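You operate a simulated robot arm through the tools that you are given. There is no shell and no other tool.

Carry out the task below with a simulated robot arm. There is one attempt and no reset: what you move stays moved.

## Task
Try the green gauge in each bush; the one it won't enter goes in the red tray.
Fine: gauge back in its stand, the other bushes stay.

It is judged by the outcome, as a careful person would: the job done as asked, and still so three seconds after it is handed in. It fails if anything else is knocked over, pushed out of place, dropped, spilled or broken.

## Robot
A 6-joint arm with a two-finger parallel gripper, fixed in place. Base frame: the origin is at the foot of the arm, x ahead of it, y to its left, z up; the work surface is at about z = 0.87. Readings come in m, rad, newtons and seconds.
With the tool pointing down near the work surface it reaches from about 0.26 to 0.68 m from the base axis. Its first joint turns from -1.152 to 1.152 rad. Payload 2.9 kg.
The tool frame sits at the grasp point between the pads (the TCP): z along the fingers, y along the line on which they close. The tips reach 0.03 m beyond it. Largest opening 0.11 m; finger width 0.02, thickness 0.01; the body of the gripper, 0.048 by 0.112 m, starts 0.055 m behind the TCP.
Orientation is that of the tool frame in the base frame, as a unit quaternion [x, y, z, w]. With the fingers straight down and closing along the base's y, the tool's x points along the base's -x, its y along +y and its z along -z.

## Interface
- The arm moves only by the tool move_arm. Its argument "plan" is a list that holds one entry, the list of rows, each a list of 7 numbers: the opening, from 0 (shut) to 1 (fully open), then the shift along the base's x, y, z in units of 200 mm (1.0 is 200 mm), then the turn, a rotation vector about the base's x, y, z in units of 90 degrees (1.0 is 90 degrees). In form: [[[jaw, x, y, z, ax, ay, az], ...]]. A call has 1 to 20 rows; each row is the pose to reach, as a shift and turn from the pose commanded when the call began. A call with a number of a shift or a turn outside -1 to 1 is refused whole. A row lasts 0.2 s, in which the tool goes at most 0.05 m and 0.15 rad; a call with a longer step from one row to the next is refused whole, and so is a gripper value outside its range. Where a pose cannot be reached the arm comes as near as it can. A force on the tool above 40 N (or 10 N above the force at the start of the call, whichever is more), or a blocked arm, ends the call early, and 0.2 s more pass. Each finger travels about 0.108 m/s and halts on what it meets, pressing with about 26 N; the grip force reading is that of the motor and also rises with nothing between the fingers. The clock runs only during rows and for 0.2 s after the last one: add rows that repeat a pose to give the fingers time. The reply holds the time, the measured pose of the TCP, the force on the tool along the base axes, the opening and the grip force, in the units named above and with some noise, with the torque about the TCP (base axes, N m) and any sound that the robot's microphone picked up.
- Cameras (640 x 400 px; columns grow to the right, rows downward): "scene" is fixed at [0.0479, 0.4142, 1.4008]; the picture's right is [-0.95, -0.31, 0.00], its down [-0.13, 0.40, -0.91] and it looks along [0.28, -0.86, -0.42] (base axes); focal length 317 px, centre (320, 200). "wrist" rides on the gripper at [0.072, 0.017, -0.103] in the tool frame; the picture's right is [-0.23, 0.97, 0.00], its down [-0.76, -0.18, -0.62] and it looks along [-0.61, -0.14, 0.78] (tool axes); focal length 222 px, centre (320, 200). There is no depth. A picture from a camera that has moved, and an enlarged one, comes with that camera's place and axes in the base frame and with its lens.
- capture(camera): a new picture of that camera. It takes no simulated time.
- close_up(camera, box): a new picture of the part [left, top, right, bottom] of that camera's present view, enlarged. It takes no simulated time.
- sign_off(): hands the job in; it is judged then, once.

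Nothing tells you positions but the pictures and the camera data. Unless the task says otherwise, let go and move clear before handing in.

The tools are called after "Emit:" as a command line: name --argument value ..., lists and objects as JSON in quotes. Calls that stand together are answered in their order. move_arm: Moves the arm, as the interface text tells. Its arguments: {"type":"object","properties":{"plan":{"type":"array"}},"required":["plan"]} The other tools are called the same way: capture (camera) takes a picture; close_up (camera, box) takes an enlarged picture of a part of a camera's view; sign_off () hands the job in.

At the start:

```text
time: 0.0
eef_pos: [0.4091, -0.1553, 1.1998]
orientation: [0.0, 1.0, 0.0, 0.0]
contact_force: [-0.9, 0.3, 0.5]
torque: [0.0, 0.03, -0.01]
grip_width: 0.1101
grasp_force: 0.1
```

scene: 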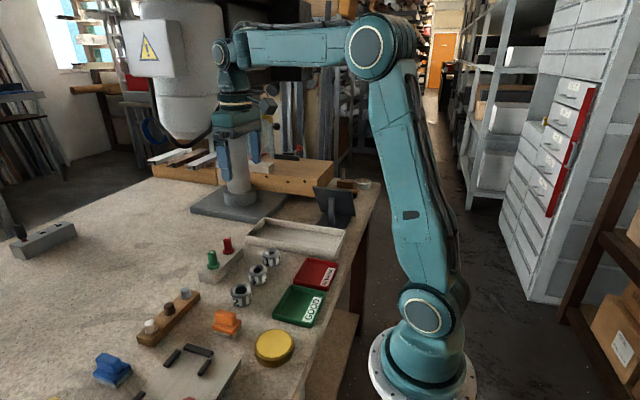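
wrist: 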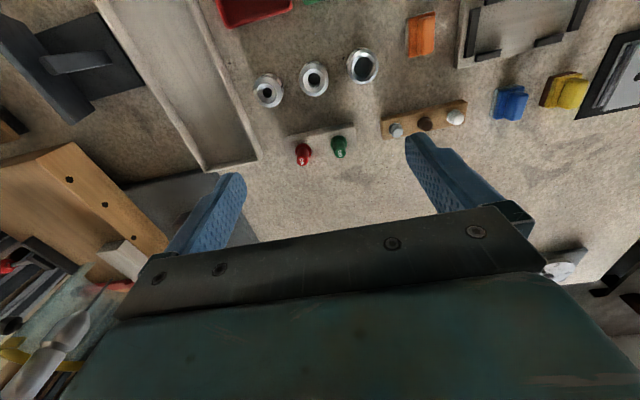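

I see three bushes, a green and a red gauge in a stand, and a red and a green tray. I'll look closer before moving.

Emit:
close_up --camera "scene" --box '[180, 220, 350, 330]'

Emit:
close_up --camera "wrist" --box '[210, 0, 490, 175]'

Emit:
close_up --camera "scene" --box '[190, 225, 280, 285]'

```text
3.64 times, centred on (265, 275) of scene
camera zoom: at [0.0479, 0.4142, 1.4008], right [-0.95, -0.31, 0.0], down [-0.13, 0.4, -0.91], along [0.28, -0.86, -0.42], focal length 1152 px, centre (520, -73)
```

zoom: 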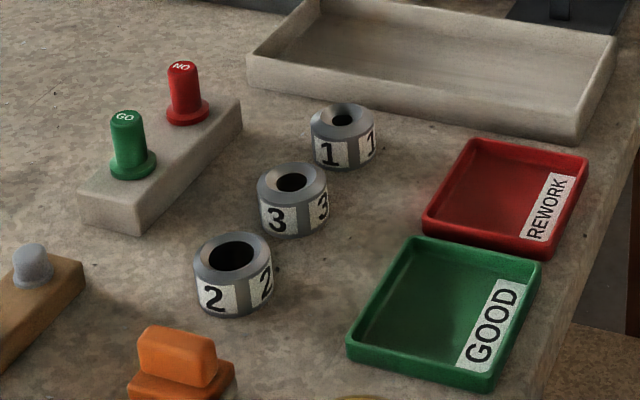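

```text
2.29 times, centred on (350, 88) of wrist
camera zoom: at [0.3365, -0.1382, 1.3009], right [0.23, 0.97, 0.0], down [0.76, -0.18, 0.62], along [0.61, -0.14, -0.78], focal length 508 px, centre (251, 457)
```

zoom: 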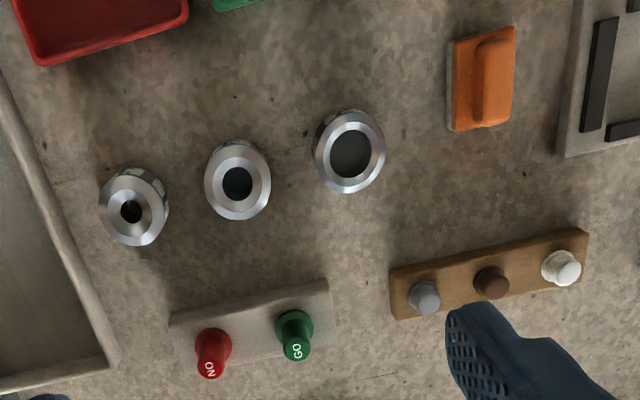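

```text
6.67 times, centred on (235, 255) of scene
camera zoom: at [0.0479, 0.4142, 1.4008], right [-0.95, -0.31, 0.0], down [-0.13, 0.4, -0.91], along [0.28, -0.86, -0.42], focal length 2112 px, centre (887, -167)
```

zoom: 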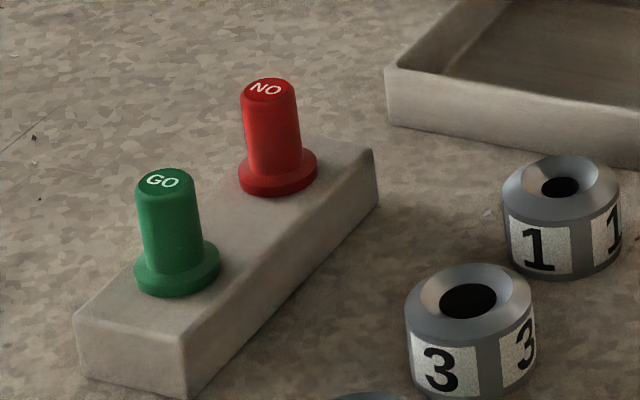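

The gauge's cap is around (0.523, -0.144, 0.94), and the bushes lie in a line at x≈0.407 (y≈-0.243, -0.164, -0.083). I'll move above the green gauge with the jaws partly closed and refine my estimate from the wrist camera.

Emit:
move_arm --plan '[[[0.9, 0.14, 0.014, -0.2, 0, 0, 0], [0.7, 0.28, 0.028, -0.4, 0, 0, 0], [0.5, 0.43, 0.042, -0.55, 0, 0, 0], [0.5, 0.57, 0.055, -0.7, 0, 0, 0], [0.5, 0.57, 0.055, -0.85, 0, 0, 0], [0.5, 0.57, 0.055, -0.85, 0, 0, 0]]]'

Emit:
capture --camera "wrist"

Emit:
capture --camera "scene"

```text
time: 1.4
eef_pos: [0.5219, -0.1424, 1.0264]
orientation: [0.0, 1.0, -0.001, 0.0]
contact_force: [-0.1, -0.4, 0.6]
torque: [-0.04, 0.02, 0.0]
grip_width: 0.0548
grasp_force: 0.1
```

```text
taken
camera wrist: at [0.45, -0.1259, 1.1299], right [0.23, 0.97, 0.0], down [0.76, -0.18, 0.62], along [0.61, -0.14, -0.78], focal length 222 px, centre (320, 200)
```

wrist: 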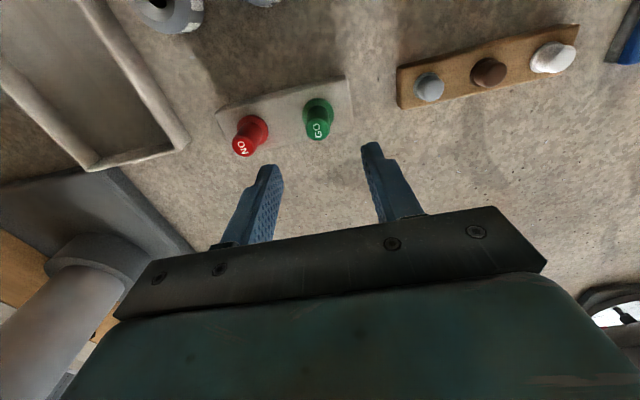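

```text
taken
```

scene: 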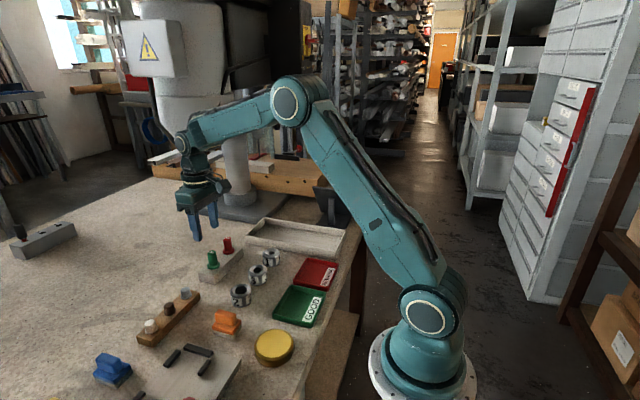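

Emit:
close_up --camera "wrist" --box '[200, 60, 420, 200]'

Emit:
close_up --camera "scene" --box '[170, 200, 270, 280]'

```text
2.86 times, centred on (310, 130) of wrist
camera zoom: at [0.45, -0.1259, 1.1299], right [0.23, 0.97, 0.0], down [0.76, -0.18, 0.62], along [0.61, -0.14, -0.78], focal length 635 px, centre (349, 400)
```

zoom: 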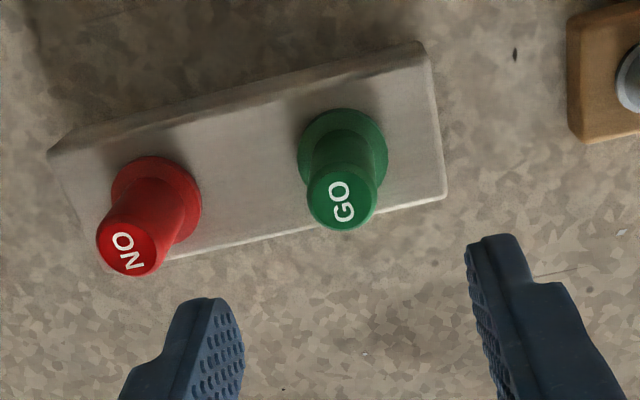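

```text
5.00 times, centred on (220, 240) of scene
camera zoom: at [0.0479, 0.4142, 1.4008], right [-0.95, -0.31, 0.0], down [-0.13, 0.4, -0.91], along [0.28, -0.86, -0.42], focal length 1584 px, centre (820, 0)
```

zoom: 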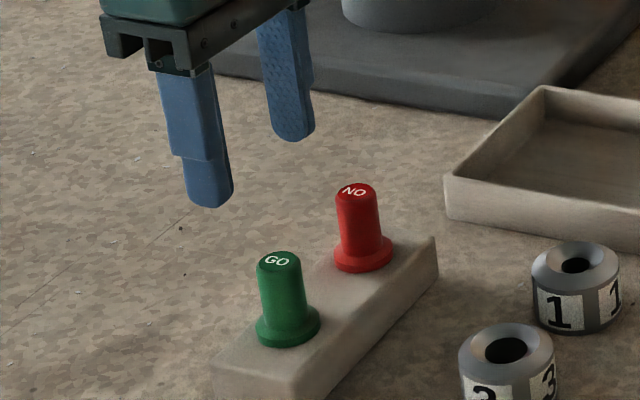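

The cap top is near (0.521, -0.144, 0.942). I'll lower around it in a first step with the tips just below the cap top, then check the centring.

Emit:
move_arm --plan '[[[0.5, -0.01, 0, -0.15, 0, 0, 0], [0.5, -0.01, 0, -0.25, 0, 0, 0], [0.5, -0.01, 0, -0.3, 0, 0, 0], [0.5, -0.01, 0, -0.33, 0, 0, 0], [0.5, -0.01, 0, -0.33, 0, 0, 0], [0.5, -0.01, 0, -0.33, 0, 0, 0]]]'

Emit:
close_up --camera "wrist" --box '[200, 60, 440, 210]'

Emit:
close_up --camera "scene" --box '[170, 200, 270, 280]'

```text
time: 2.8
eef_pos: [0.521, -0.1452, 0.9605]
orientation: [0.0, 1.0, 0.0, 0.0]
contact_force: [-0.2, 0.4, -0.2]
torque: [0.0, 0.03, 0.0]
grip_width: 0.055
grasp_force: 0.1
```

```text
2.67 times, centred on (320, 135) of wrist
camera zoom: at [0.4486, -0.1279, 1.0639], right [0.23, 0.97, 0.0], down [0.76, -0.18, 0.62], along [0.61, -0.14, -0.78], focal length 592 px, centre (320, 373)
```

zoom: 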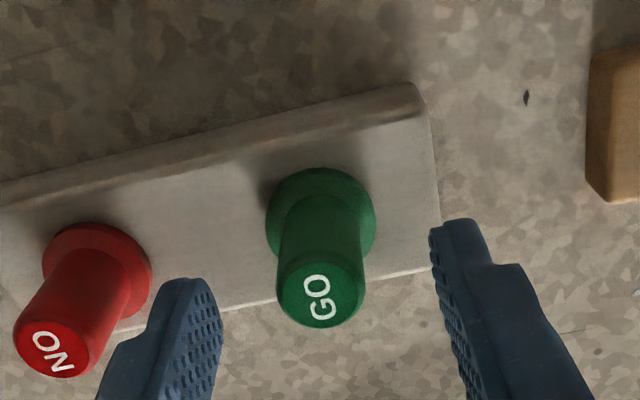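

```text
5.00 times, centred on (220, 240) of scene
camera zoom: at [0.0479, 0.4142, 1.4008], right [-0.95, -0.31, 0.0], down [-0.13, 0.4, -0.91], along [0.28, -0.86, -0.42], focal length 1584 px, centre (820, 0)
```

zoom: 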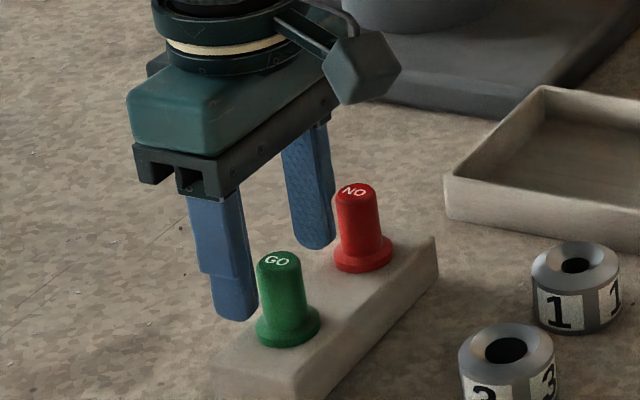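

Centring looks right in both views. I'll lower so the tips stop just above the flange, then grip.

Emit:
move_arm --plan '[[[0.5, 0, 0, -0.06, 0, 0, 0], [0.5, 0, 0, -0.107, 0, 0, 0], [0.5, 0, 0, -0.107, 0, 0, 0], [0.4, 0, 0, -0.107, 0, 0, 0], [0.3, 0, 0, -0.107, 0, 0, 0], [0.2, 0, 0, -0.107, 0, 0, 0], [0.1, 0, 0, -0.107, 0, 0, 0], [0.0, 0, 0, -0.107, 0, 0, 0], [0.0, 0, 0, -0.107, 0, 0, 0]]]'

Emit:
close_up --camera "wrist" --box '[200, 60, 440, 210]'

Emit:
close_up --camera "scene" --box '[170, 200, 270, 280]'

```text
time: 4.8
eef_pos: [0.5205, -0.1471, 0.9405]
orientation: [0.001, 1.0, 0.0, 0.0]
contact_force: [-0.4, 1.0, -1.2]
torque: [0.03, 0.0, 0.01]
grip_width: 0.0206
grasp_force: 26.0
```

```text
2.67 times, centred on (320, 135) of wrist
camera zoom: at [0.4479, -0.1282, 1.0431], right [0.23, 0.97, 0.0], down [0.76, -0.18, 0.62], along [0.61, -0.14, -0.78], focal length 592 px, centre (320, 373)
```

zoom: 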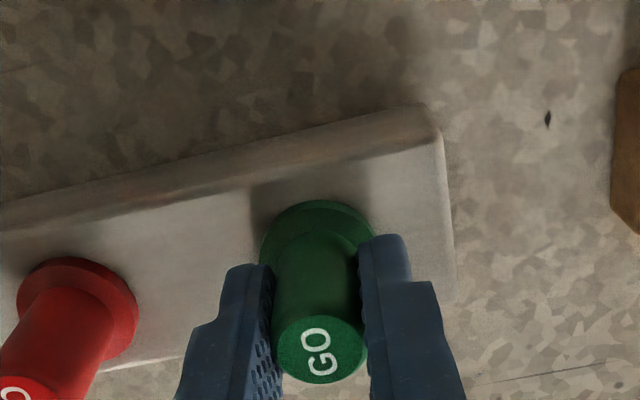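

```text
5.00 times, centred on (220, 240) of scene
camera zoom: at [0.0479, 0.4142, 1.4008], right [-0.95, -0.31, 0.0], down [-0.13, 0.4, -0.91], along [0.28, -0.86, -0.42], focal length 1584 px, centre (820, 0)
```

zoom: 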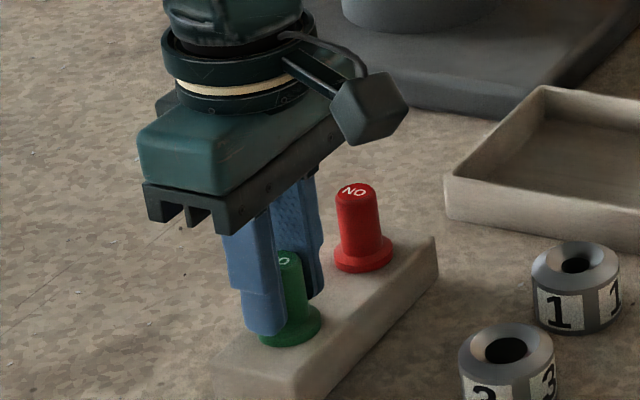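

The gauge is gripped (20.6 mm across the handle). I'll lift it straight up, watching the force.

Emit:
move_arm --plan '[[[0, 0, 0, 0.05, 0, 0, 0], [0, 0, 0, 0.1, 0, 0, 0], [0, 0, 0, 0.2, 0, 0, 0], [0, 0, 0, 0.35, 0, 0, 0], [0, 0, 0, 0.5, 0, 0, 0], [0, 0, 0, 0.5, 0, 0, 0], [0, 0, 0, 0.5, 0, 0, 0]]]'

Emit:
capture --camera "wrist"

Emit:
close_up --camera "scene" --box '[150, 180, 290, 290]'

```text
time: 6.4
eef_pos: [0.5202, -0.1462, 1.042]
orientation: [0.001, 1.0, 0.0, 0.0]
contact_force: [-0.2, 0.3, -0.8]
torque: [0.01, 0.02, 0.0]
grip_width: 0.0208
grasp_force: 25.5
```

```text
taken
camera wrist: at [0.4497, -0.1287, 1.1448], right [0.23, 0.97, 0.0], down [0.76, -0.18, 0.62], along [0.61, -0.14, -0.78], focal length 222 px, centre (320, 200)
```

wrist: 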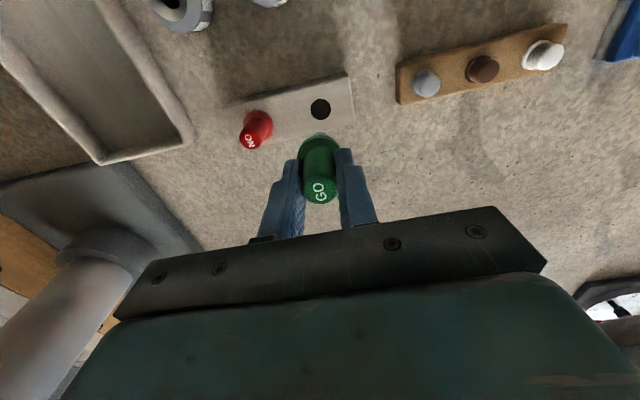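

```text
3.64 times, centred on (220, 235) of scene
camera zoom: at [0.048, 0.4142, 1.4008], right [-0.95, -0.31, 0.0], down [-0.13, 0.4, -0.91], along [0.28, -0.86, -0.42], focal length 1152 px, centre (684, 73)
```

zoom: 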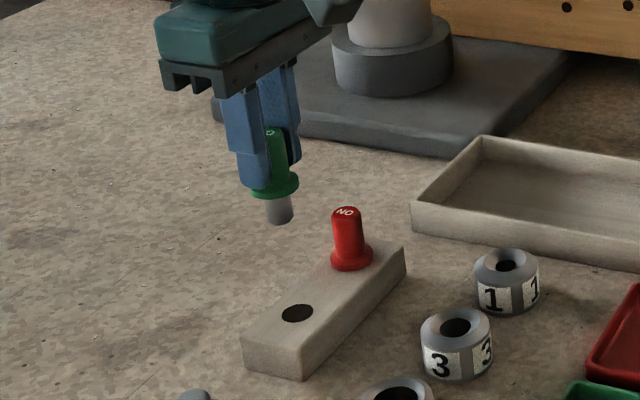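

The stand's pin is exposed (about 18–19 mm diameter, 20 mm long). I'll carry it at height over the middle bush and measure all the bushes from there.

Emit:
move_arm --plan '[[[0, -0.15, -0.02, 0, 0, 0, 0], [0, -0.3, -0.04, 0, 0, 0, 0], [0, -0.45, -0.06, 0, 0, 0, 0], [0, -0.57, -0.09, 0, 0, 0, 0], [0, -0.57, -0.09, 0, 0, 0, 0], [0, -0.57, -0.09, 0, 0, 0, 0]]]'

Emit:
capture --camera "wrist"

Emit:
close_up --camera "wrist" --box '[180, 20, 460, 195]'

Emit:
close_up --camera "scene" --box '[200, 190, 340, 300]'

```text
time: 7.8
eef_pos: [0.406, -0.1627, 1.0407]
orientation: [0.0, 1.0, 0.0, 0.0]
contact_force: [0.4, 0.5, -0.7]
torque: [0.02, -0.02, -0.01]
grip_width: 0.0206
grasp_force: 26.5
```

```text
taken
camera wrist: at [0.3352, -0.145, 1.1428], right [0.23, 0.97, 0.0], down [0.76, -0.18, 0.62], along [0.61, -0.14, -0.78], focal length 222 px, centre (320, 200)
```

wrist: 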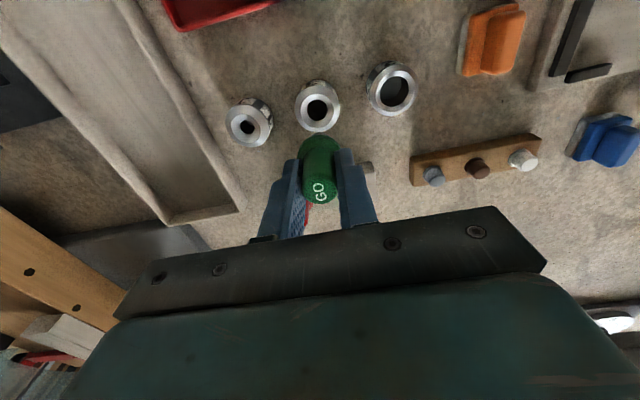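

```text
2.29 times, centred on (320, 108) of wrist
camera zoom: at [0.3352, -0.145, 1.1428], right [0.23, 0.97, 0.0], down [0.76, -0.18, 0.62], along [0.61, -0.14, -0.78], focal length 508 px, centre (320, 411)
```

zoom: 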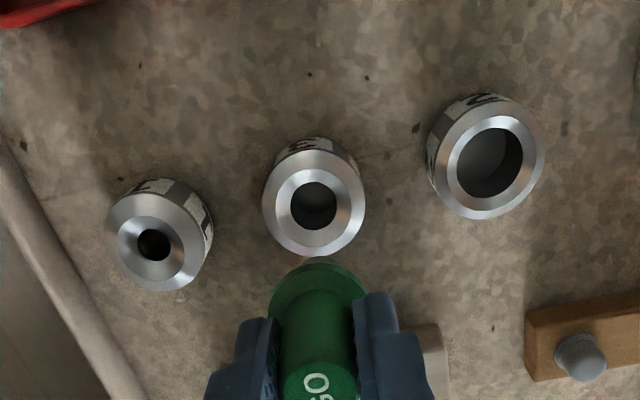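

```text
3.64 times, centred on (270, 245) of scene
camera zoom: at [0.0479, 0.4142, 1.4008], right [-0.95, -0.31, 0.0], down [-0.13, 0.4, -0.91], along [0.28, -0.86, -0.42], focal length 1152 px, centre (502, 36)
```

zoom: 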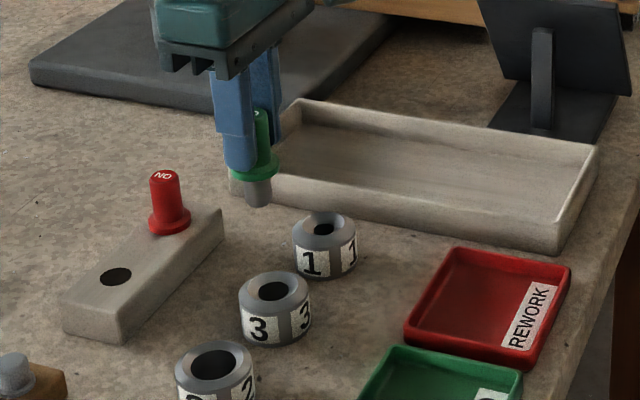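

Estimated hole centres are bush 3 (0.407, -0.165), bush 2 (0.407, -0.083) and bush 1 (0.406, -0.245), with rims at about z=0.89–0.90. I'll hover the pin just above bush 3 and check the alignment before entering.

Emit:
move_arm --plan '[[[0, 0, -0.0155, -0.12, 0, 0, 0], [0, 0, -0.0155, -0.24, 0, 0, 0], [0, 0, -0.0155, -0.34, 0, 0, 0], [0, 0, -0.0155, -0.34, 0, 0, 0], [0, 0, -0.0155, -0.34, 0, 0, 0]]]'

Emit:
close_up --camera "wrist" --box '[200, 50, 440, 200]'

Emit:
close_up --camera "scene" --box '[220, 220, 310, 290]'

```text
time: 9.0
eef_pos: [0.407, -0.1674, 0.9721]
orientation: [0.0, 1.0, 0.0, 0.0]
contact_force: [0.0, -0.7, 0.0]
torque: [-0.02, 0.01, -0.03]
grip_width: 0.0207
grasp_force: 26.4
```

```text
2.67 times, centred on (320, 125) of wrist
camera zoom: at [0.3345, -0.1506, 1.0749], right [0.23, 0.97, 0.0], down [0.76, -0.18, 0.62], along [0.61, -0.14, -0.78], focal length 592 px, centre (320, 400)
```

zoom: 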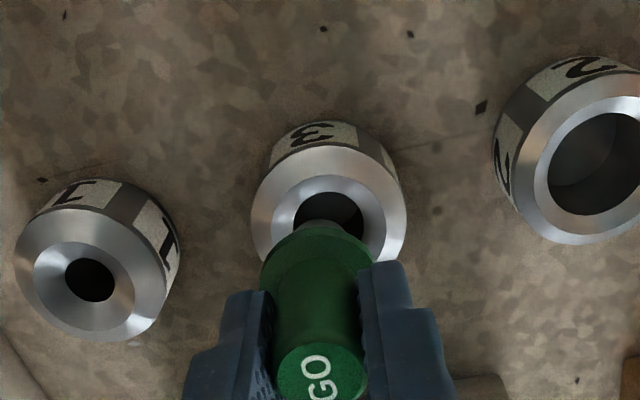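

```text
5.71 times, centred on (265, 255) of scene
camera zoom: at [0.048, 0.4142, 1.4008], right [-0.95, -0.31, 0.0], down [-0.13, 0.4, -0.91], along [0.28, -0.86, -0.42], focal length 1810 px, centre (634, -114)
```

zoom: 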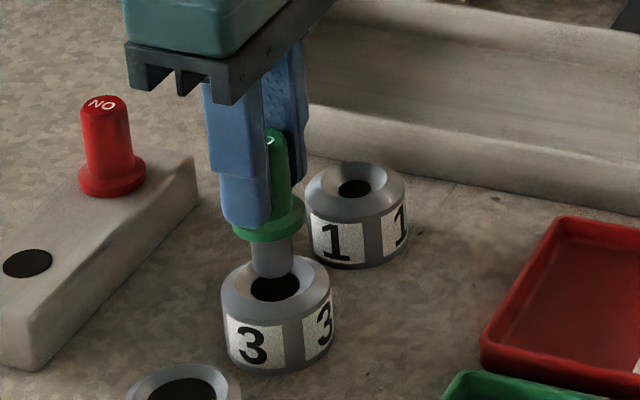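

The wrist view shows the tool about 2.4 mm too far in -y of bush 3's centre. I'll correct that, then re-check.

Emit:
move_arm --plan '[[[0, 0.0, 0.012, 0, 0, 0, 0], [0, 0.0, 0.012, -0.02, 0, 0, 0], [0, 0.0, 0.012, -0.02, 0, 0, 0]]]'

Emit:
close_up --camera "wrist" --box '[240, 70, 400, 170]'

Emit:
close_up --camera "scene" --box '[240, 240, 290, 285]'

```text
time: 9.8
eef_pos: [0.4071, -0.1649, 0.9694]
orientation: [0.0, 1.0, 0.0, -0.001]
contact_force: [0.0, -0.4, -1.2]
torque: [0.02, 0.0, 0.02]
grip_width: 0.0207
grasp_force: 26.2
```

```text
4.00 times, centred on (320, 120) of wrist
camera zoom: at [0.3349, -0.1469, 1.0712], right [0.23, 0.97, 0.0], down [0.76, -0.18, 0.62], along [0.61, -0.14, -0.78], focal length 888 px, centre (320, 520)
```

zoom: 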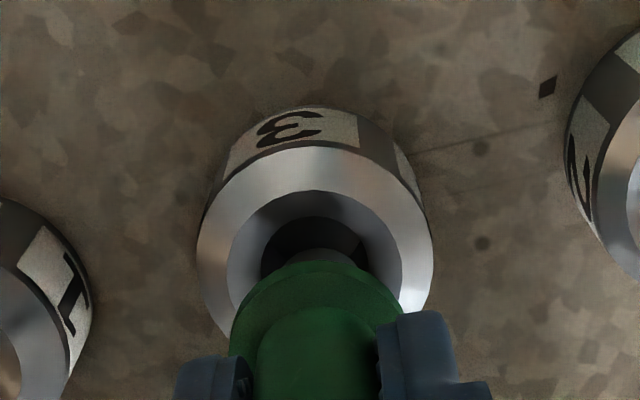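

```text
8.89 times, centred on (265, 262) of scene
camera zoom: at [0.048, 0.4142, 1.4008], right [-0.95, -0.31, 0.0], down [-0.13, 0.4, -0.91], along [0.28, -0.86, -0.42], focal length 2816 px, centre (809, -356)
```

zoom: 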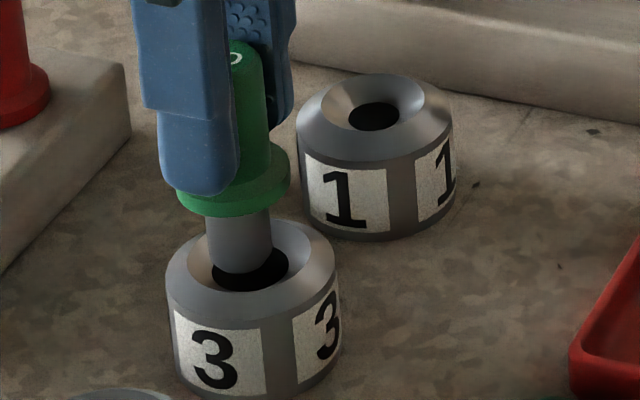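

The pin is nearly centred over bush 3; the scene view suggests about 2 mm correction toward -x. I'll correct and lower in small steps.

Emit:
move_arm --plan '[[[0, -0.009, -0.003, 0, 0, 0, 0], [0, -0.009, -0.003, -0.02, 0, 0, 0], [0, -0.009, -0.003, -0.04, 0, 0, 0], [0, -0.009, -0.003, -0.04, 0, 0, 0]]]'

Emit:
close_up --camera "wrist" --box '[240, 70, 400, 170]'

Emit:
close_up --camera "scene" --box '[240, 240, 290, 285]'

```text
time: 10.8
eef_pos: [0.4052, -0.1644, 0.9619]
orientation: [0.0, 1.0, 0.0, 0.001]
contact_force: [0.1, 0.2, -0.8]
torque: [0.0, 0.01, 0.0]
grip_width: 0.0206
grasp_force: 26.2
```

```text
4.00 times, centred on (320, 120) of wrist
camera zoom: at [0.3332, -0.1471, 1.0633], right [0.23, 0.97, 0.0], down [0.76, -0.18, 0.62], along [0.61, -0.14, -0.78], focal length 888 px, centre (320, 520)
```

zoom: 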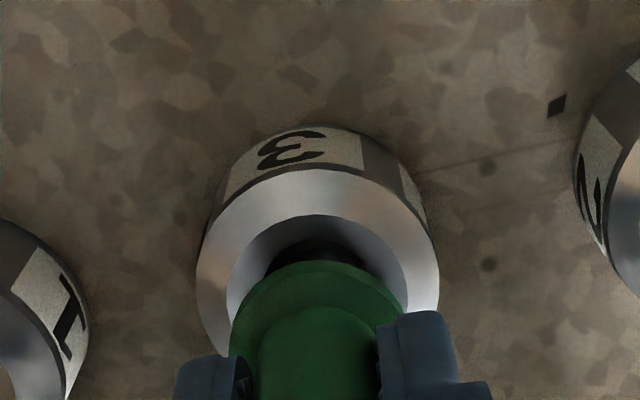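

```text
8.89 times, centred on (265, 262) of scene
camera zoom: at [0.048, 0.4142, 1.4008], right [-0.95, -0.31, 0.0], down [-0.13, 0.4, -0.91], along [0.28, -0.86, -0.42], focal length 2816 px, centre (809, -356)
```

zoom: 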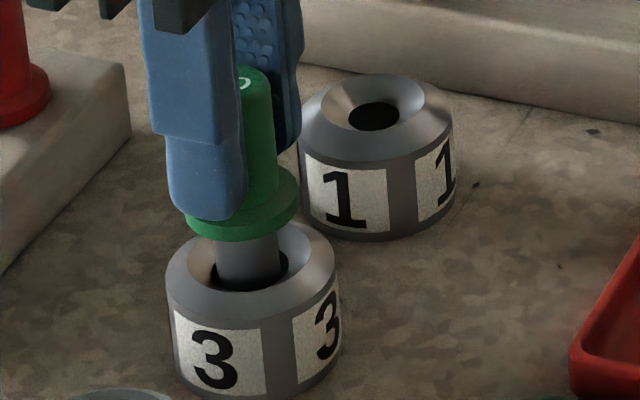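

The pin now sits in the chamfer, centred on the hole. I'll continue down in small steps, watching the force.

Emit:
move_arm --plan '[[[0, -0.002, 0, -0.015, 0, 0, 0], [0, -0.002, 0, -0.03, 0, 0, 0], [0, -0.002, 0, -0.045, 0, 0, 0], [0, -0.002, 0, -0.045, 0, 0, 0]]]'

Emit:
close_up --camera "scene" --box '[240, 240, 290, 285]'

Emit:
close_up --camera "wrist" --box '[240, 70, 400, 170]'

```text
time: 11.8
eef_pos: [0.4044, -0.1634, 0.9504]
orientation: [0.0, 1.0, 0.0, 0.001]
contact_force: [-0.2, 0.0, -1.4]
torque: [-0.01, 0.01, -0.01]
grip_width: 0.0208
grasp_force: 25.5
```

```text
8.89 times, centred on (265, 262) of scene
camera zoom: at [0.048, 0.4142, 1.4008], right [-0.95, -0.31, 0.0], down [-0.13, 0.4, -0.91], along [0.28, -0.86, -0.42], focal length 2816 px, centre (809, -356)
```

zoom: 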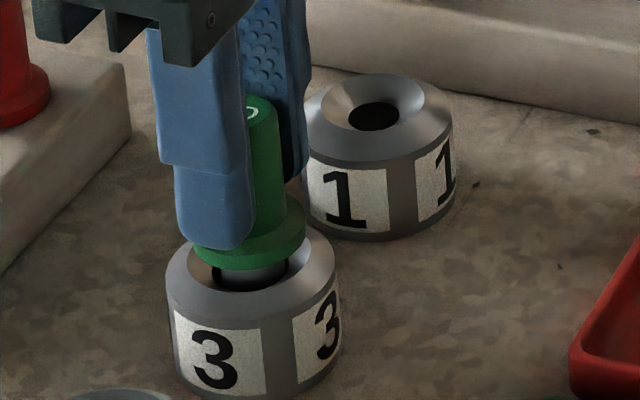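

```text
4.00 times, centred on (320, 120) of wrist
camera zoom: at [0.3316, -0.147, 1.054], right [0.23, 0.97, 0.0], down [0.76, -0.18, 0.62], along [0.61, -0.14, -0.78], focal length 888 px, centre (320, 520)
```

zoom: 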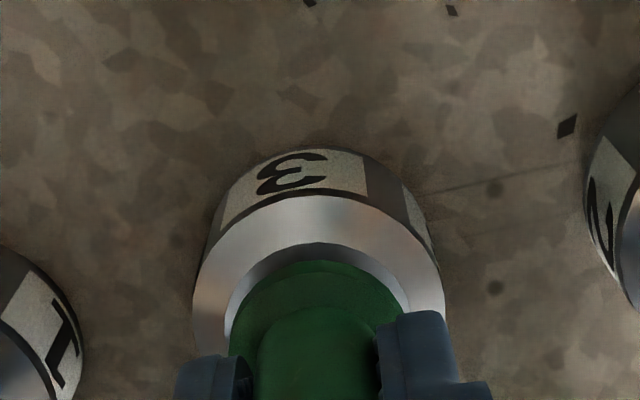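

No resistance so far. I'll go a bit deeper to confirm full entry.

Emit:
move_arm --plan '[[[0, 0, 0, -0.012, 0, 0, 0], [0, 0, 0, -0.024, 0, 0, 0], [0, 0, 0, -0.034, 0, 0, 0], [0, 0, 0, -0.034, 0, 0, 0]]]'

Emit:
close_up --camera "scene" --box '[240, 240, 290, 285]'

```text
time: 12.8
eef_pos: [0.4039, -0.1643, 0.9441]
orientation: [0.0, 1.0, 0.0, 0.0]
contact_force: [1.0, -0.8, -1.1]
torque: [-0.02, 0.0, 0.01]
grip_width: 0.0205
grasp_force: 25.5
```

```text
8.89 times, centred on (265, 262) of scene
camera zoom: at [0.048, 0.4142, 1.4008], right [-0.95, -0.31, 0.0], down [-0.13, 0.4, -0.91], along [0.28, -0.86, -0.42], focal length 2816 px, centre (809, -356)
```

zoom: 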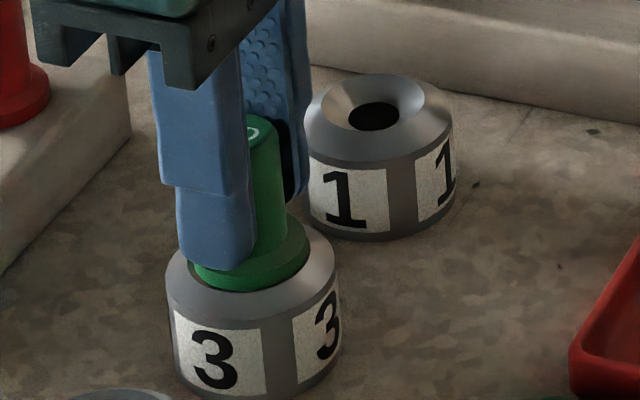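

Bush 3 accepts the gauge almost fully with no force. I'll withdraw straight up and go on to bush 2.

Emit:
move_arm --plan '[[[0, 0, 0, 0.03, 0, 0, 0], [0, 0, 0, 0.1, 0, 0, 0], [0, 0, 0, 0.2, 0, 0, 0], [0, 0, 0, 0.2, 0, 0, 0], [0, 0, 0.15, 0.2, 0, 0, 0], [0, 0.002, 0.3, 0.2, 0, 0, 0], [0, 0.002, 0.4075, 0.2, 0, 0, 0], [0, 0.002, 0.4075, 0.2, 0, 0, 0], [0, 0.002, 0.4075, 0.15, 0, 0, 0], [0, 0.002, 0.4075, 0.12, 0, 0, 0], [0, 0.002, 0.4075, 0.12, 0, 0, 0]]]'

Emit:
close_up --camera "wrist" --box '[240, 70, 400, 170]'

Emit:
close_up --camera "scene" --box '[215, 255, 275, 310]'

Emit:
close_up --camera "scene" --box '[180, 220, 350, 330]'

```text
time: 15.2
eef_pos: [0.405, -0.0821, 0.9681]
orientation: [0.0, 1.0, 0.0, 0.001]
contact_force: [0.3, -0.3, -1.8]
torque: [-0.01, -0.01, 0.0]
grip_width: 0.0208
grasp_force: 25.8
```

```text
4.00 times, centred on (320, 120) of wrist
camera zoom: at [0.3332, -0.065, 1.0712], right [0.23, 0.97, 0.0], down [0.76, -0.18, 0.62], along [0.61, -0.14, -0.78], focal length 888 px, centre (320, 520)
```

zoom: 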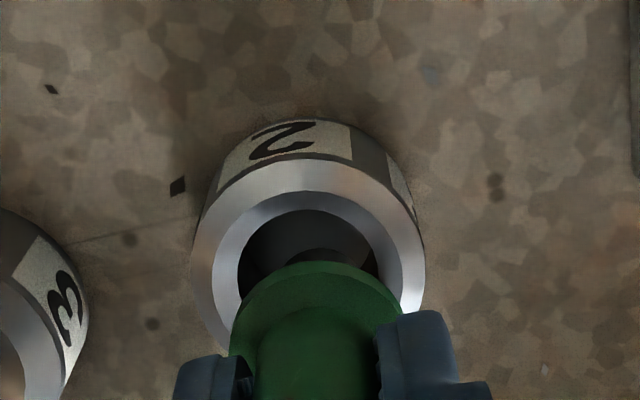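

```text
7.27 times, centred on (245, 282) of scene
camera zoom: at [0.048, 0.4142, 1.4008], right [-0.95, -0.31, 0.0], down [-0.13, 0.4, -0.91], along [0.28, -0.86, -0.42], focal length 2304 px, centre (866, -400)
```

zoom: 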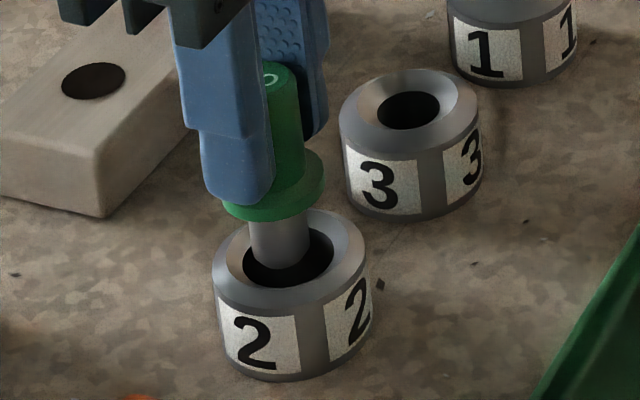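

```text
3.64 times, centred on (265, 275) of scene
camera zoom: at [0.048, 0.4142, 1.4008], right [-0.95, -0.31, 0.0], down [-0.13, 0.4, -0.91], along [0.28, -0.86, -0.42], focal length 1152 px, centre (520, -73)
```

zoom: 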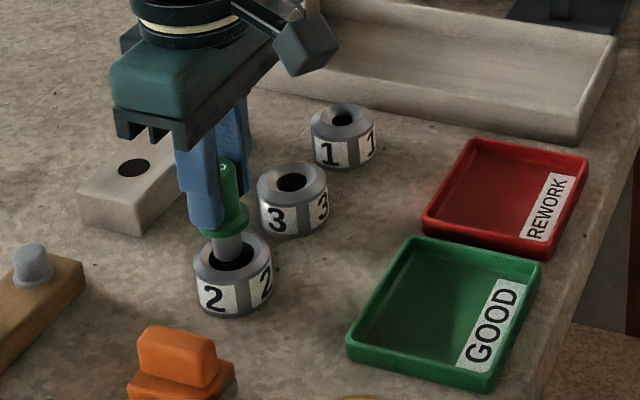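

Over bush 2, a correction of about -1.5 mm in x and -1.8 mm in y centres it. I'll lower in small steps.

Emit:
move_arm --plan '[[[0, -0.0075, -0.009, 0, 0, 0, 0], [0, -0.0075, -0.009, -0.02, 0, 0, 0], [0, -0.0075, -0.009, -0.04, 0, 0, 0], [0, -0.0075, -0.009, -0.06, 0, 0, 0], [0, -0.0075, -0.009, -0.08, 0, 0, 0], [0, -0.0075, -0.009, -0.1, 0, 0, 0], [0, -0.0075, -0.009, -0.115, 0, 0, 0], [0, -0.0075, -0.009, -0.115, 0, 0, 0]]]'

Emit:
close_up --camera "scene" --box '[215, 255, 275, 310]'

```text
time: 17.0
eef_pos: [0.4035, -0.0846, 0.9465]
orientation: [0.0, 1.0, 0.0, 0.0]
contact_force: [-0.8, 0.5, -1.3]
torque: [0.02, 0.0, -0.03]
grip_width: 0.0206
grasp_force: 26.0
```

```text
7.27 times, centred on (245, 282) of scene
camera zoom: at [0.048, 0.4142, 1.4008], right [-0.95, -0.31, 0.0], down [-0.13, 0.4, -0.91], along [0.28, -0.86, -0.42], focal length 2304 px, centre (866, -400)
```

zoom: 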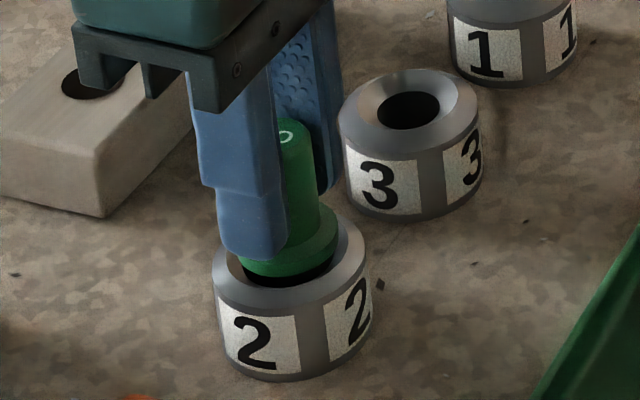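

Bush 2 also accepts the gauge. I'll withdraw and travel to bush 1.

Emit:
move_arm --plan '[[[0, 0, 0, 0.03, 0, 0, 0], [0, 0, 0, 0.12, 0, 0, 0], [0, 0, 0, 0.24, 0, 0, 0], [0, 0, 0, 0.24, 0, 0, 0], [0, 0, -0.16, 0.24, 0, 0, 0], [0, 0.002, -0.33, 0.24, 0, 0, 0], [0, 0.004, -0.5, 0.24, 0, 0, 0], [0, 0.004, -0.67, 0.24, 0, 0, 0], [0, 0.004, -0.804, 0.24, 0, 0, 0], [0, 0.004, -0.804, 0.24, 0, 0, 0], [0, 0.004, -0.804, 0.17, 0, 0, 0], [0, 0.004, -0.804, 0.12, 0, 0, 0], [0, 0.004, -0.804, 0.12, 0, 0, 0]]]'

Emit:
close_up --camera "wrist" --box '[240, 70, 400, 170]'

Emit:
close_up --camera "scene" --box '[245, 225, 295, 270]'

```text
time: 19.8
eef_pos: [0.4048, -0.2445, 0.9687]
orientation: [-0.001, 1.0, 0.0, 0.0]
contact_force: [-0.3, 0.5, -0.2]
torque: [-0.03, -0.01, 0.02]
grip_width: 0.0209
grasp_force: 25.8
```

```text
4.00 times, centred on (320, 120) of wrist
camera zoom: at [0.3318, -0.2281, 1.0716], right [0.23, 0.97, 0.0], down [0.76, -0.18, 0.62], along [0.61, -0.14, -0.78], focal length 888 px, centre (320, 520)
```

zoom: 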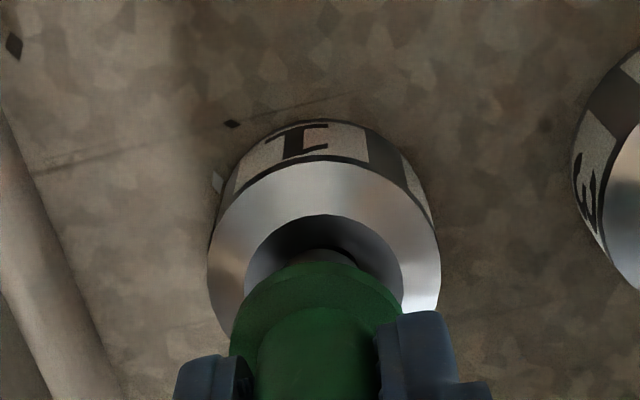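

```text
8.89 times, centred on (270, 248) of scene
camera zoom: at [0.048, 0.4142, 1.4008], right [-0.95, -0.31, 0.0], down [-0.13, 0.4, -0.91], along [0.28, -0.86, -0.42], focal length 2816 px, centre (764, -222)
```

zoom: 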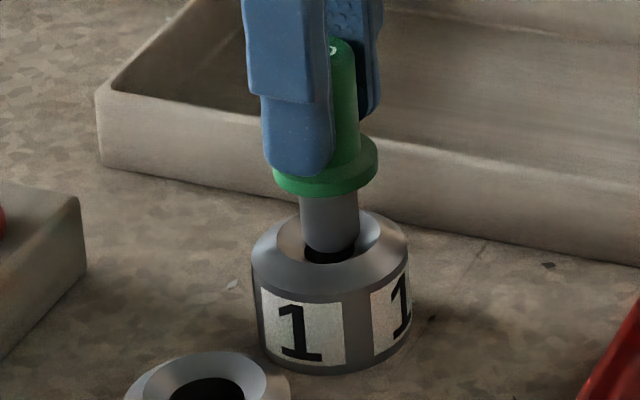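

The pin is lined up over bush 1. I'll lower carefully, since this is the one with the visibly smaller bore.

Emit:
move_arm --plan '[[[0, -0.0015, 0.005, 0, 0, 0, 0], [0, -0.0015, 0.005, -0.02, 0, 0, 0], [0, -0.0015, 0.005, -0.035, 0, 0, 0], [0, -0.0015, 0.005, -0.045, 0, 0, 0], [0, -0.0015, 0.005, -0.055, 0, 0, 0], [0, -0.0015, 0.005, -0.055, 0, 0, 0]]]'

Emit:
close_up --camera "scene" --box '[245, 225, 295, 270]'

```text
time: 21.0
eef_pos: [0.4045, -0.2439, 0.962]
orientation: [-0.001, 1.0, 0.0, 0.002]
contact_force: [-1.5, 1.3, 6.6]
torque: [0.14, 0.09, 0.02]
grip_width: 0.0209
grasp_force: 25.6
stopped in row 6: the force on the tool passed its limit at 44 N (the readings are from after the stop); the commanded pose is now the measured one
```

```text
8.89 times, centred on (270, 248) of scene
camera zoom: at [0.0478, 0.4143, 1.4008], right [-0.95, -0.31, 0.0], down [-0.13, 0.4, -0.91], along [0.28, -0.86, -0.42], focal length 2816 px, centre (764, -222)
```

zoom: 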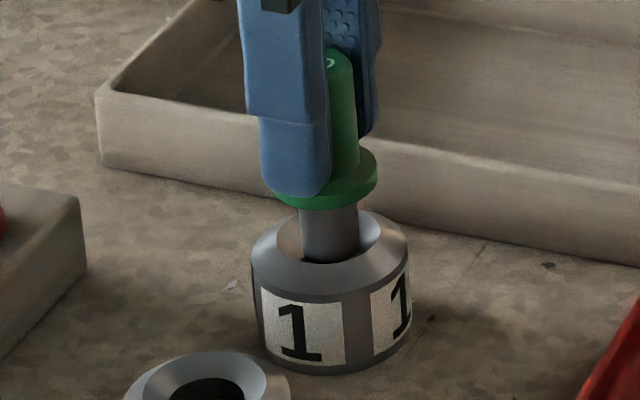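

Bush 1 stops the gauge in its chamfer (44 N) while the other two let it in, so bush 1 is the one for the red tray. I'll lift away and check whether the gauge shifted in the grip.

Emit:
move_arm --plan '[[[0, 0, 0, 0.03, 0, 0, 0], [0, 0, 0, 0.12, 0, 0, 0], [0, 0, 0, 0.25, 0, 0, 0], [0, 0, 0, 0.4, 0, 0, 0], [0, 0, 0, 0.4, 0, 0, 0], [0, 0, 0, 0.4, 0, 0, 0]]]'

Emit:
close_up --camera "wrist" --box '[200, 60, 440, 210]'

Emit:
close_up --camera "scene" --box '[235, 190, 325, 270]'

```text
time: 22.4
eef_pos: [0.4051, -0.2443, 1.0436]
orientation: [-0.002, 1.0, -0.002, 0.003]
contact_force: [0.1, 0.0, 0.7]
torque: [-0.01, 0.02, 0.03]
grip_width: 0.0209
grasp_force: 25.9
```

```text
2.67 times, centred on (320, 135) of wrist
camera zoom: at [0.3318, -0.2269, 1.1443], right [0.22, 0.97, 0.0], down [0.76, -0.17, 0.63], along [0.61, -0.14, -0.78], focal length 592 px, centre (320, 373)
```

zoom: 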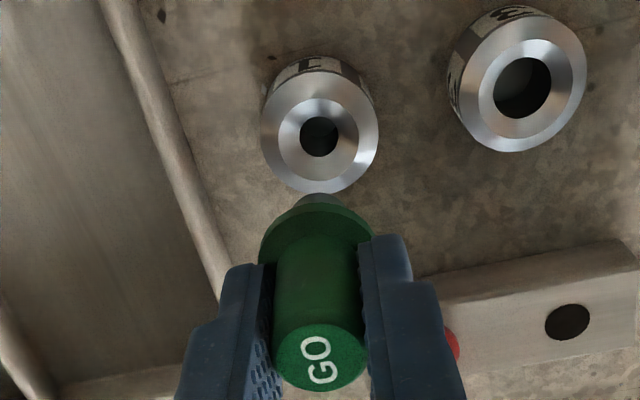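

```text
5.00 times, centred on (280, 230) of scene
camera zoom: at [0.0479, 0.4142, 1.4008], right [-0.95, -0.31, 0.0], down [-0.13, 0.4, -0.91], along [0.28, -0.86, -0.42], focal length 1584 px, centre (520, 50)
```

zoom: 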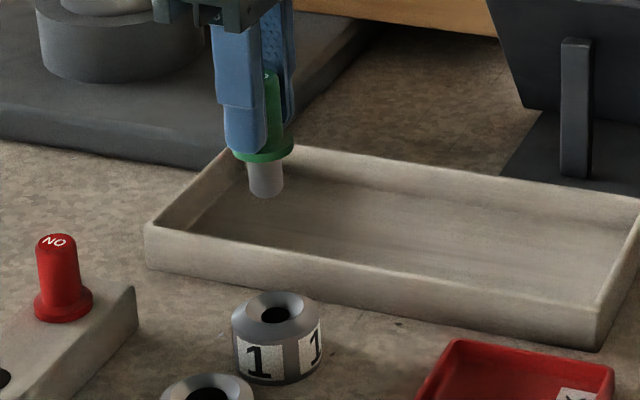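

The gauge slid about 2–3 mm up in the grip but is still straight. I'll carry it back above its stand hole, level the tool, and check the alignment.

Emit:
move_arm --plan '[[[0, 0, 0.16, 0, 0.0025, 0.004, -0.0025], [0, 0, 0.33, 0, 0.0025, 0.004, -0.0025], [0, 0.02, 0.49, 0, 0.0025, 0.004, -0.0025], [0, 0.2, 0.49, 0, 0.0025, 0.004, -0.0025], [0, 0.39, 0.49, 0, 0.0025, 0.004, -0.0025], [0, 0.579, 0.49, 0, 0.0025, 0.004, -0.0025], [0, 0.579, 0.49, 0, 0.0025, 0.004, -0.0025], [0, 0.579, 0.49, -0.1, 0.0025, 0.004, -0.0025], [0, 0.579, 0.49, -0.2, 0.0025, 0.004, -0.0025], [0, 0.579, 0.49, -0.3, 0.0025, 0.004, -0.0025], [0, 0.579, 0.49, -0.3, 0.0025, 0.004, -0.0025]]]'

Emit:
close_up --camera "wrist" --box '[240, 70, 400, 170]'

Emit:
close_up --camera "scene" --box '[185, 230, 245, 285]'

```text
time: 24.8
eef_pos: [0.5226, -0.1454, 0.9814]
orientation: [0.001, 1.0, 0.001, -0.001]
contact_force: [-1.0, 0.2, -0.7]
torque: [-0.03, 0.03, -0.02]
grip_width: 0.0208
grasp_force: 26.5
```

```text
4.00 times, centred on (320, 120) of wrist
camera zoom: at [0.4501, -0.1289, 1.0836], right [0.23, 0.97, 0.0], down [0.76, -0.18, 0.62], along [0.61, -0.14, -0.78], focal length 888 px, centre (320, 520)
```

zoom: 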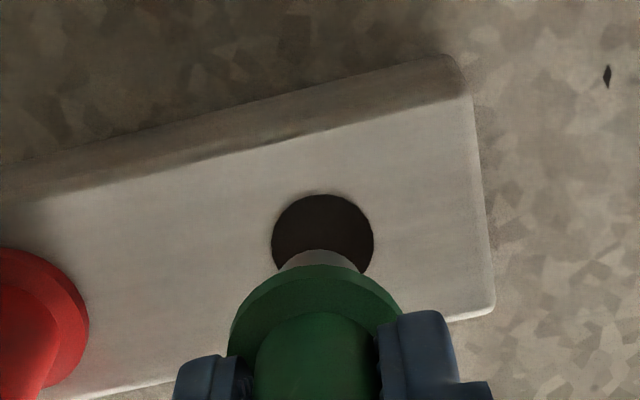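

```text
7.27 times, centred on (215, 258) of scene
camera zoom: at [0.048, 0.4142, 1.4008], right [-0.95, -0.31, 0.0], down [-0.13, 0.4, -0.91], along [0.28, -0.86, -0.42], focal length 2304 px, centre (1084, -218)
```

zoom: 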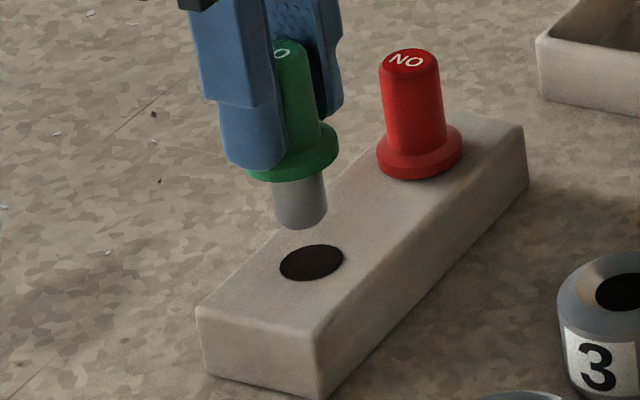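

The pin is aligned over the stand hole within about 0.7 mm. Lowering it in gently.

Emit:
move_arm --plan '[[[0, -0.003, 0.0025, -0.04, 0, 0, 0], [0, -0.003, 0.0025, -0.08, 0, 0, 0], [0, -0.003, 0.0025, -0.11, 0, 0, 0], [0, -0.003, 0.0025, -0.14, 0, 0, 0], [0, -0.003, 0.0025, -0.165, 0, 0, 0], [0, -0.003, 0.0025, -0.185, 0, 0, 0], [0, -0.003, 0.0025, -0.2, 0, 0, 0], [0, -0.003, 0.0025, -0.2, 0, 0, 0]]]'

Emit:
close_up --camera "wrist" --box '[240, 70, 400, 170]'

Emit:
close_up --camera "scene" --box '[185, 230, 245, 285]'

```text
time: 26.6
eef_pos: [0.5185, -0.1449, 0.9397]
orientation: [0.001, 1.0, 0.001, -0.001]
contact_force: [0.1, 0.1, -0.5]
torque: [-0.04, 0.0, -0.04]
grip_width: 0.0206
grasp_force: 25.9
```

```text
4.00 times, centred on (320, 120) of wrist
camera zoom: at [0.4469, -0.1281, 1.0432], right [0.23, 0.97, 0.0], down [0.76, -0.18, 0.62], along [0.61, -0.14, -0.78], focal length 888 px, centre (320, 520)
```

zoom: 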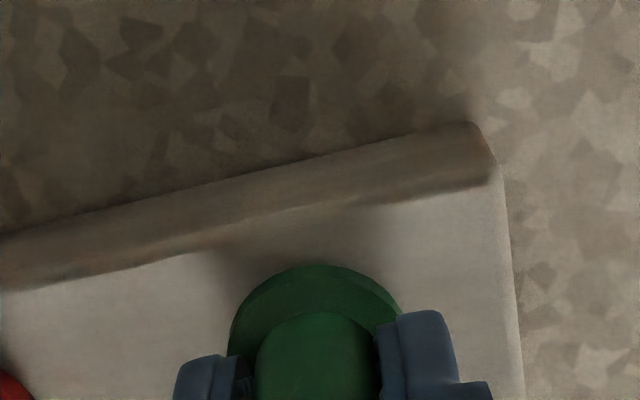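

```text
7.27 times, centred on (215, 258) of scene
camera zoom: at [0.048, 0.4142, 1.4008], right [-0.95, -0.31, 0.0], down [-0.13, 0.4, -0.91], along [0.28, -0.86, -0.42], focal length 2304 px, centre (1084, -218)
```

zoom: 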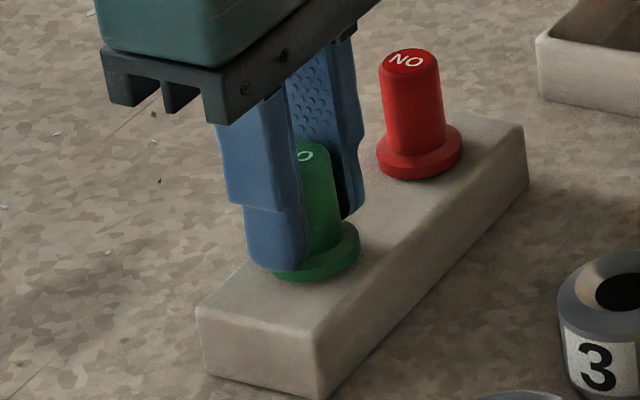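

The gauge is practically seated. I'll lower another 1.5 mm, then open and see.

Emit:
move_arm --plan '[[[0, 0, 0, -0.0075, 0, 0, 0], [0, 0, 0, -0.0075, 0, 0, 0], [0.3, 0, 0, -0.0075, 0, 0, 0], [0.5, 0, 0, -0.0075, 0, 0, 0], [0.5, 0, 0, -0.0075, 0, 0, 0]]]'

Emit:
close_up --camera "wrist" --box '[240, 70, 400, 170]'

Emit:
close_up --camera "scene" --box '[185, 230, 245, 285]'

```text
time: 27.8
eef_pos: [0.5196, -0.1445, 0.9406]
orientation: [0.001, 1.0, 0.001, -0.001]
contact_force: [0.4, 0.5, -0.2]
torque: [0.01, 0.01, 0.01]
grip_width: 0.0554
grasp_force: 0.1
```

```text
4.00 times, centred on (320, 120) of wrist
camera zoom: at [0.4468, -0.1279, 1.0426], right [0.23, 0.97, 0.0], down [0.76, -0.18, 0.62], along [0.61, -0.14, -0.78], focal length 888 px, centre (320, 520)
```

zoom: 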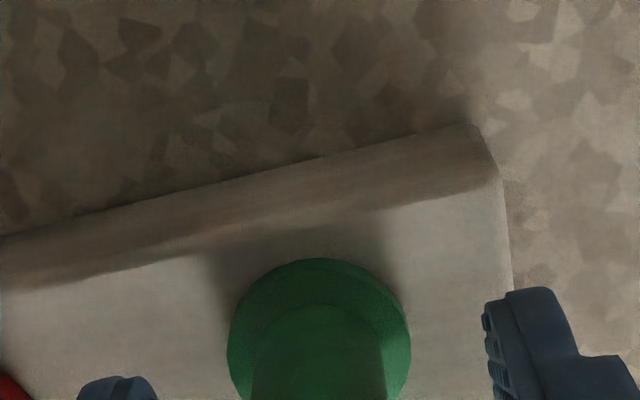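

```text
7.27 times, centred on (215, 258) of scene
camera zoom: at [0.0479, 0.4142, 1.4008], right [-0.95, -0.31, 0.0], down [-0.13, 0.4, -0.91], along [0.28, -0.86, -0.42], focal length 2304 px, centre (1084, -218)
```

zoom: 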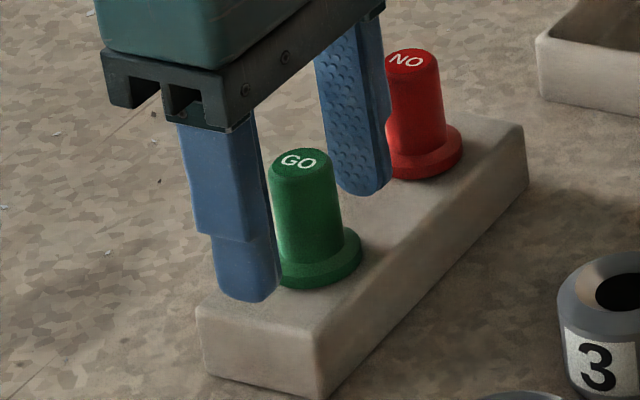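

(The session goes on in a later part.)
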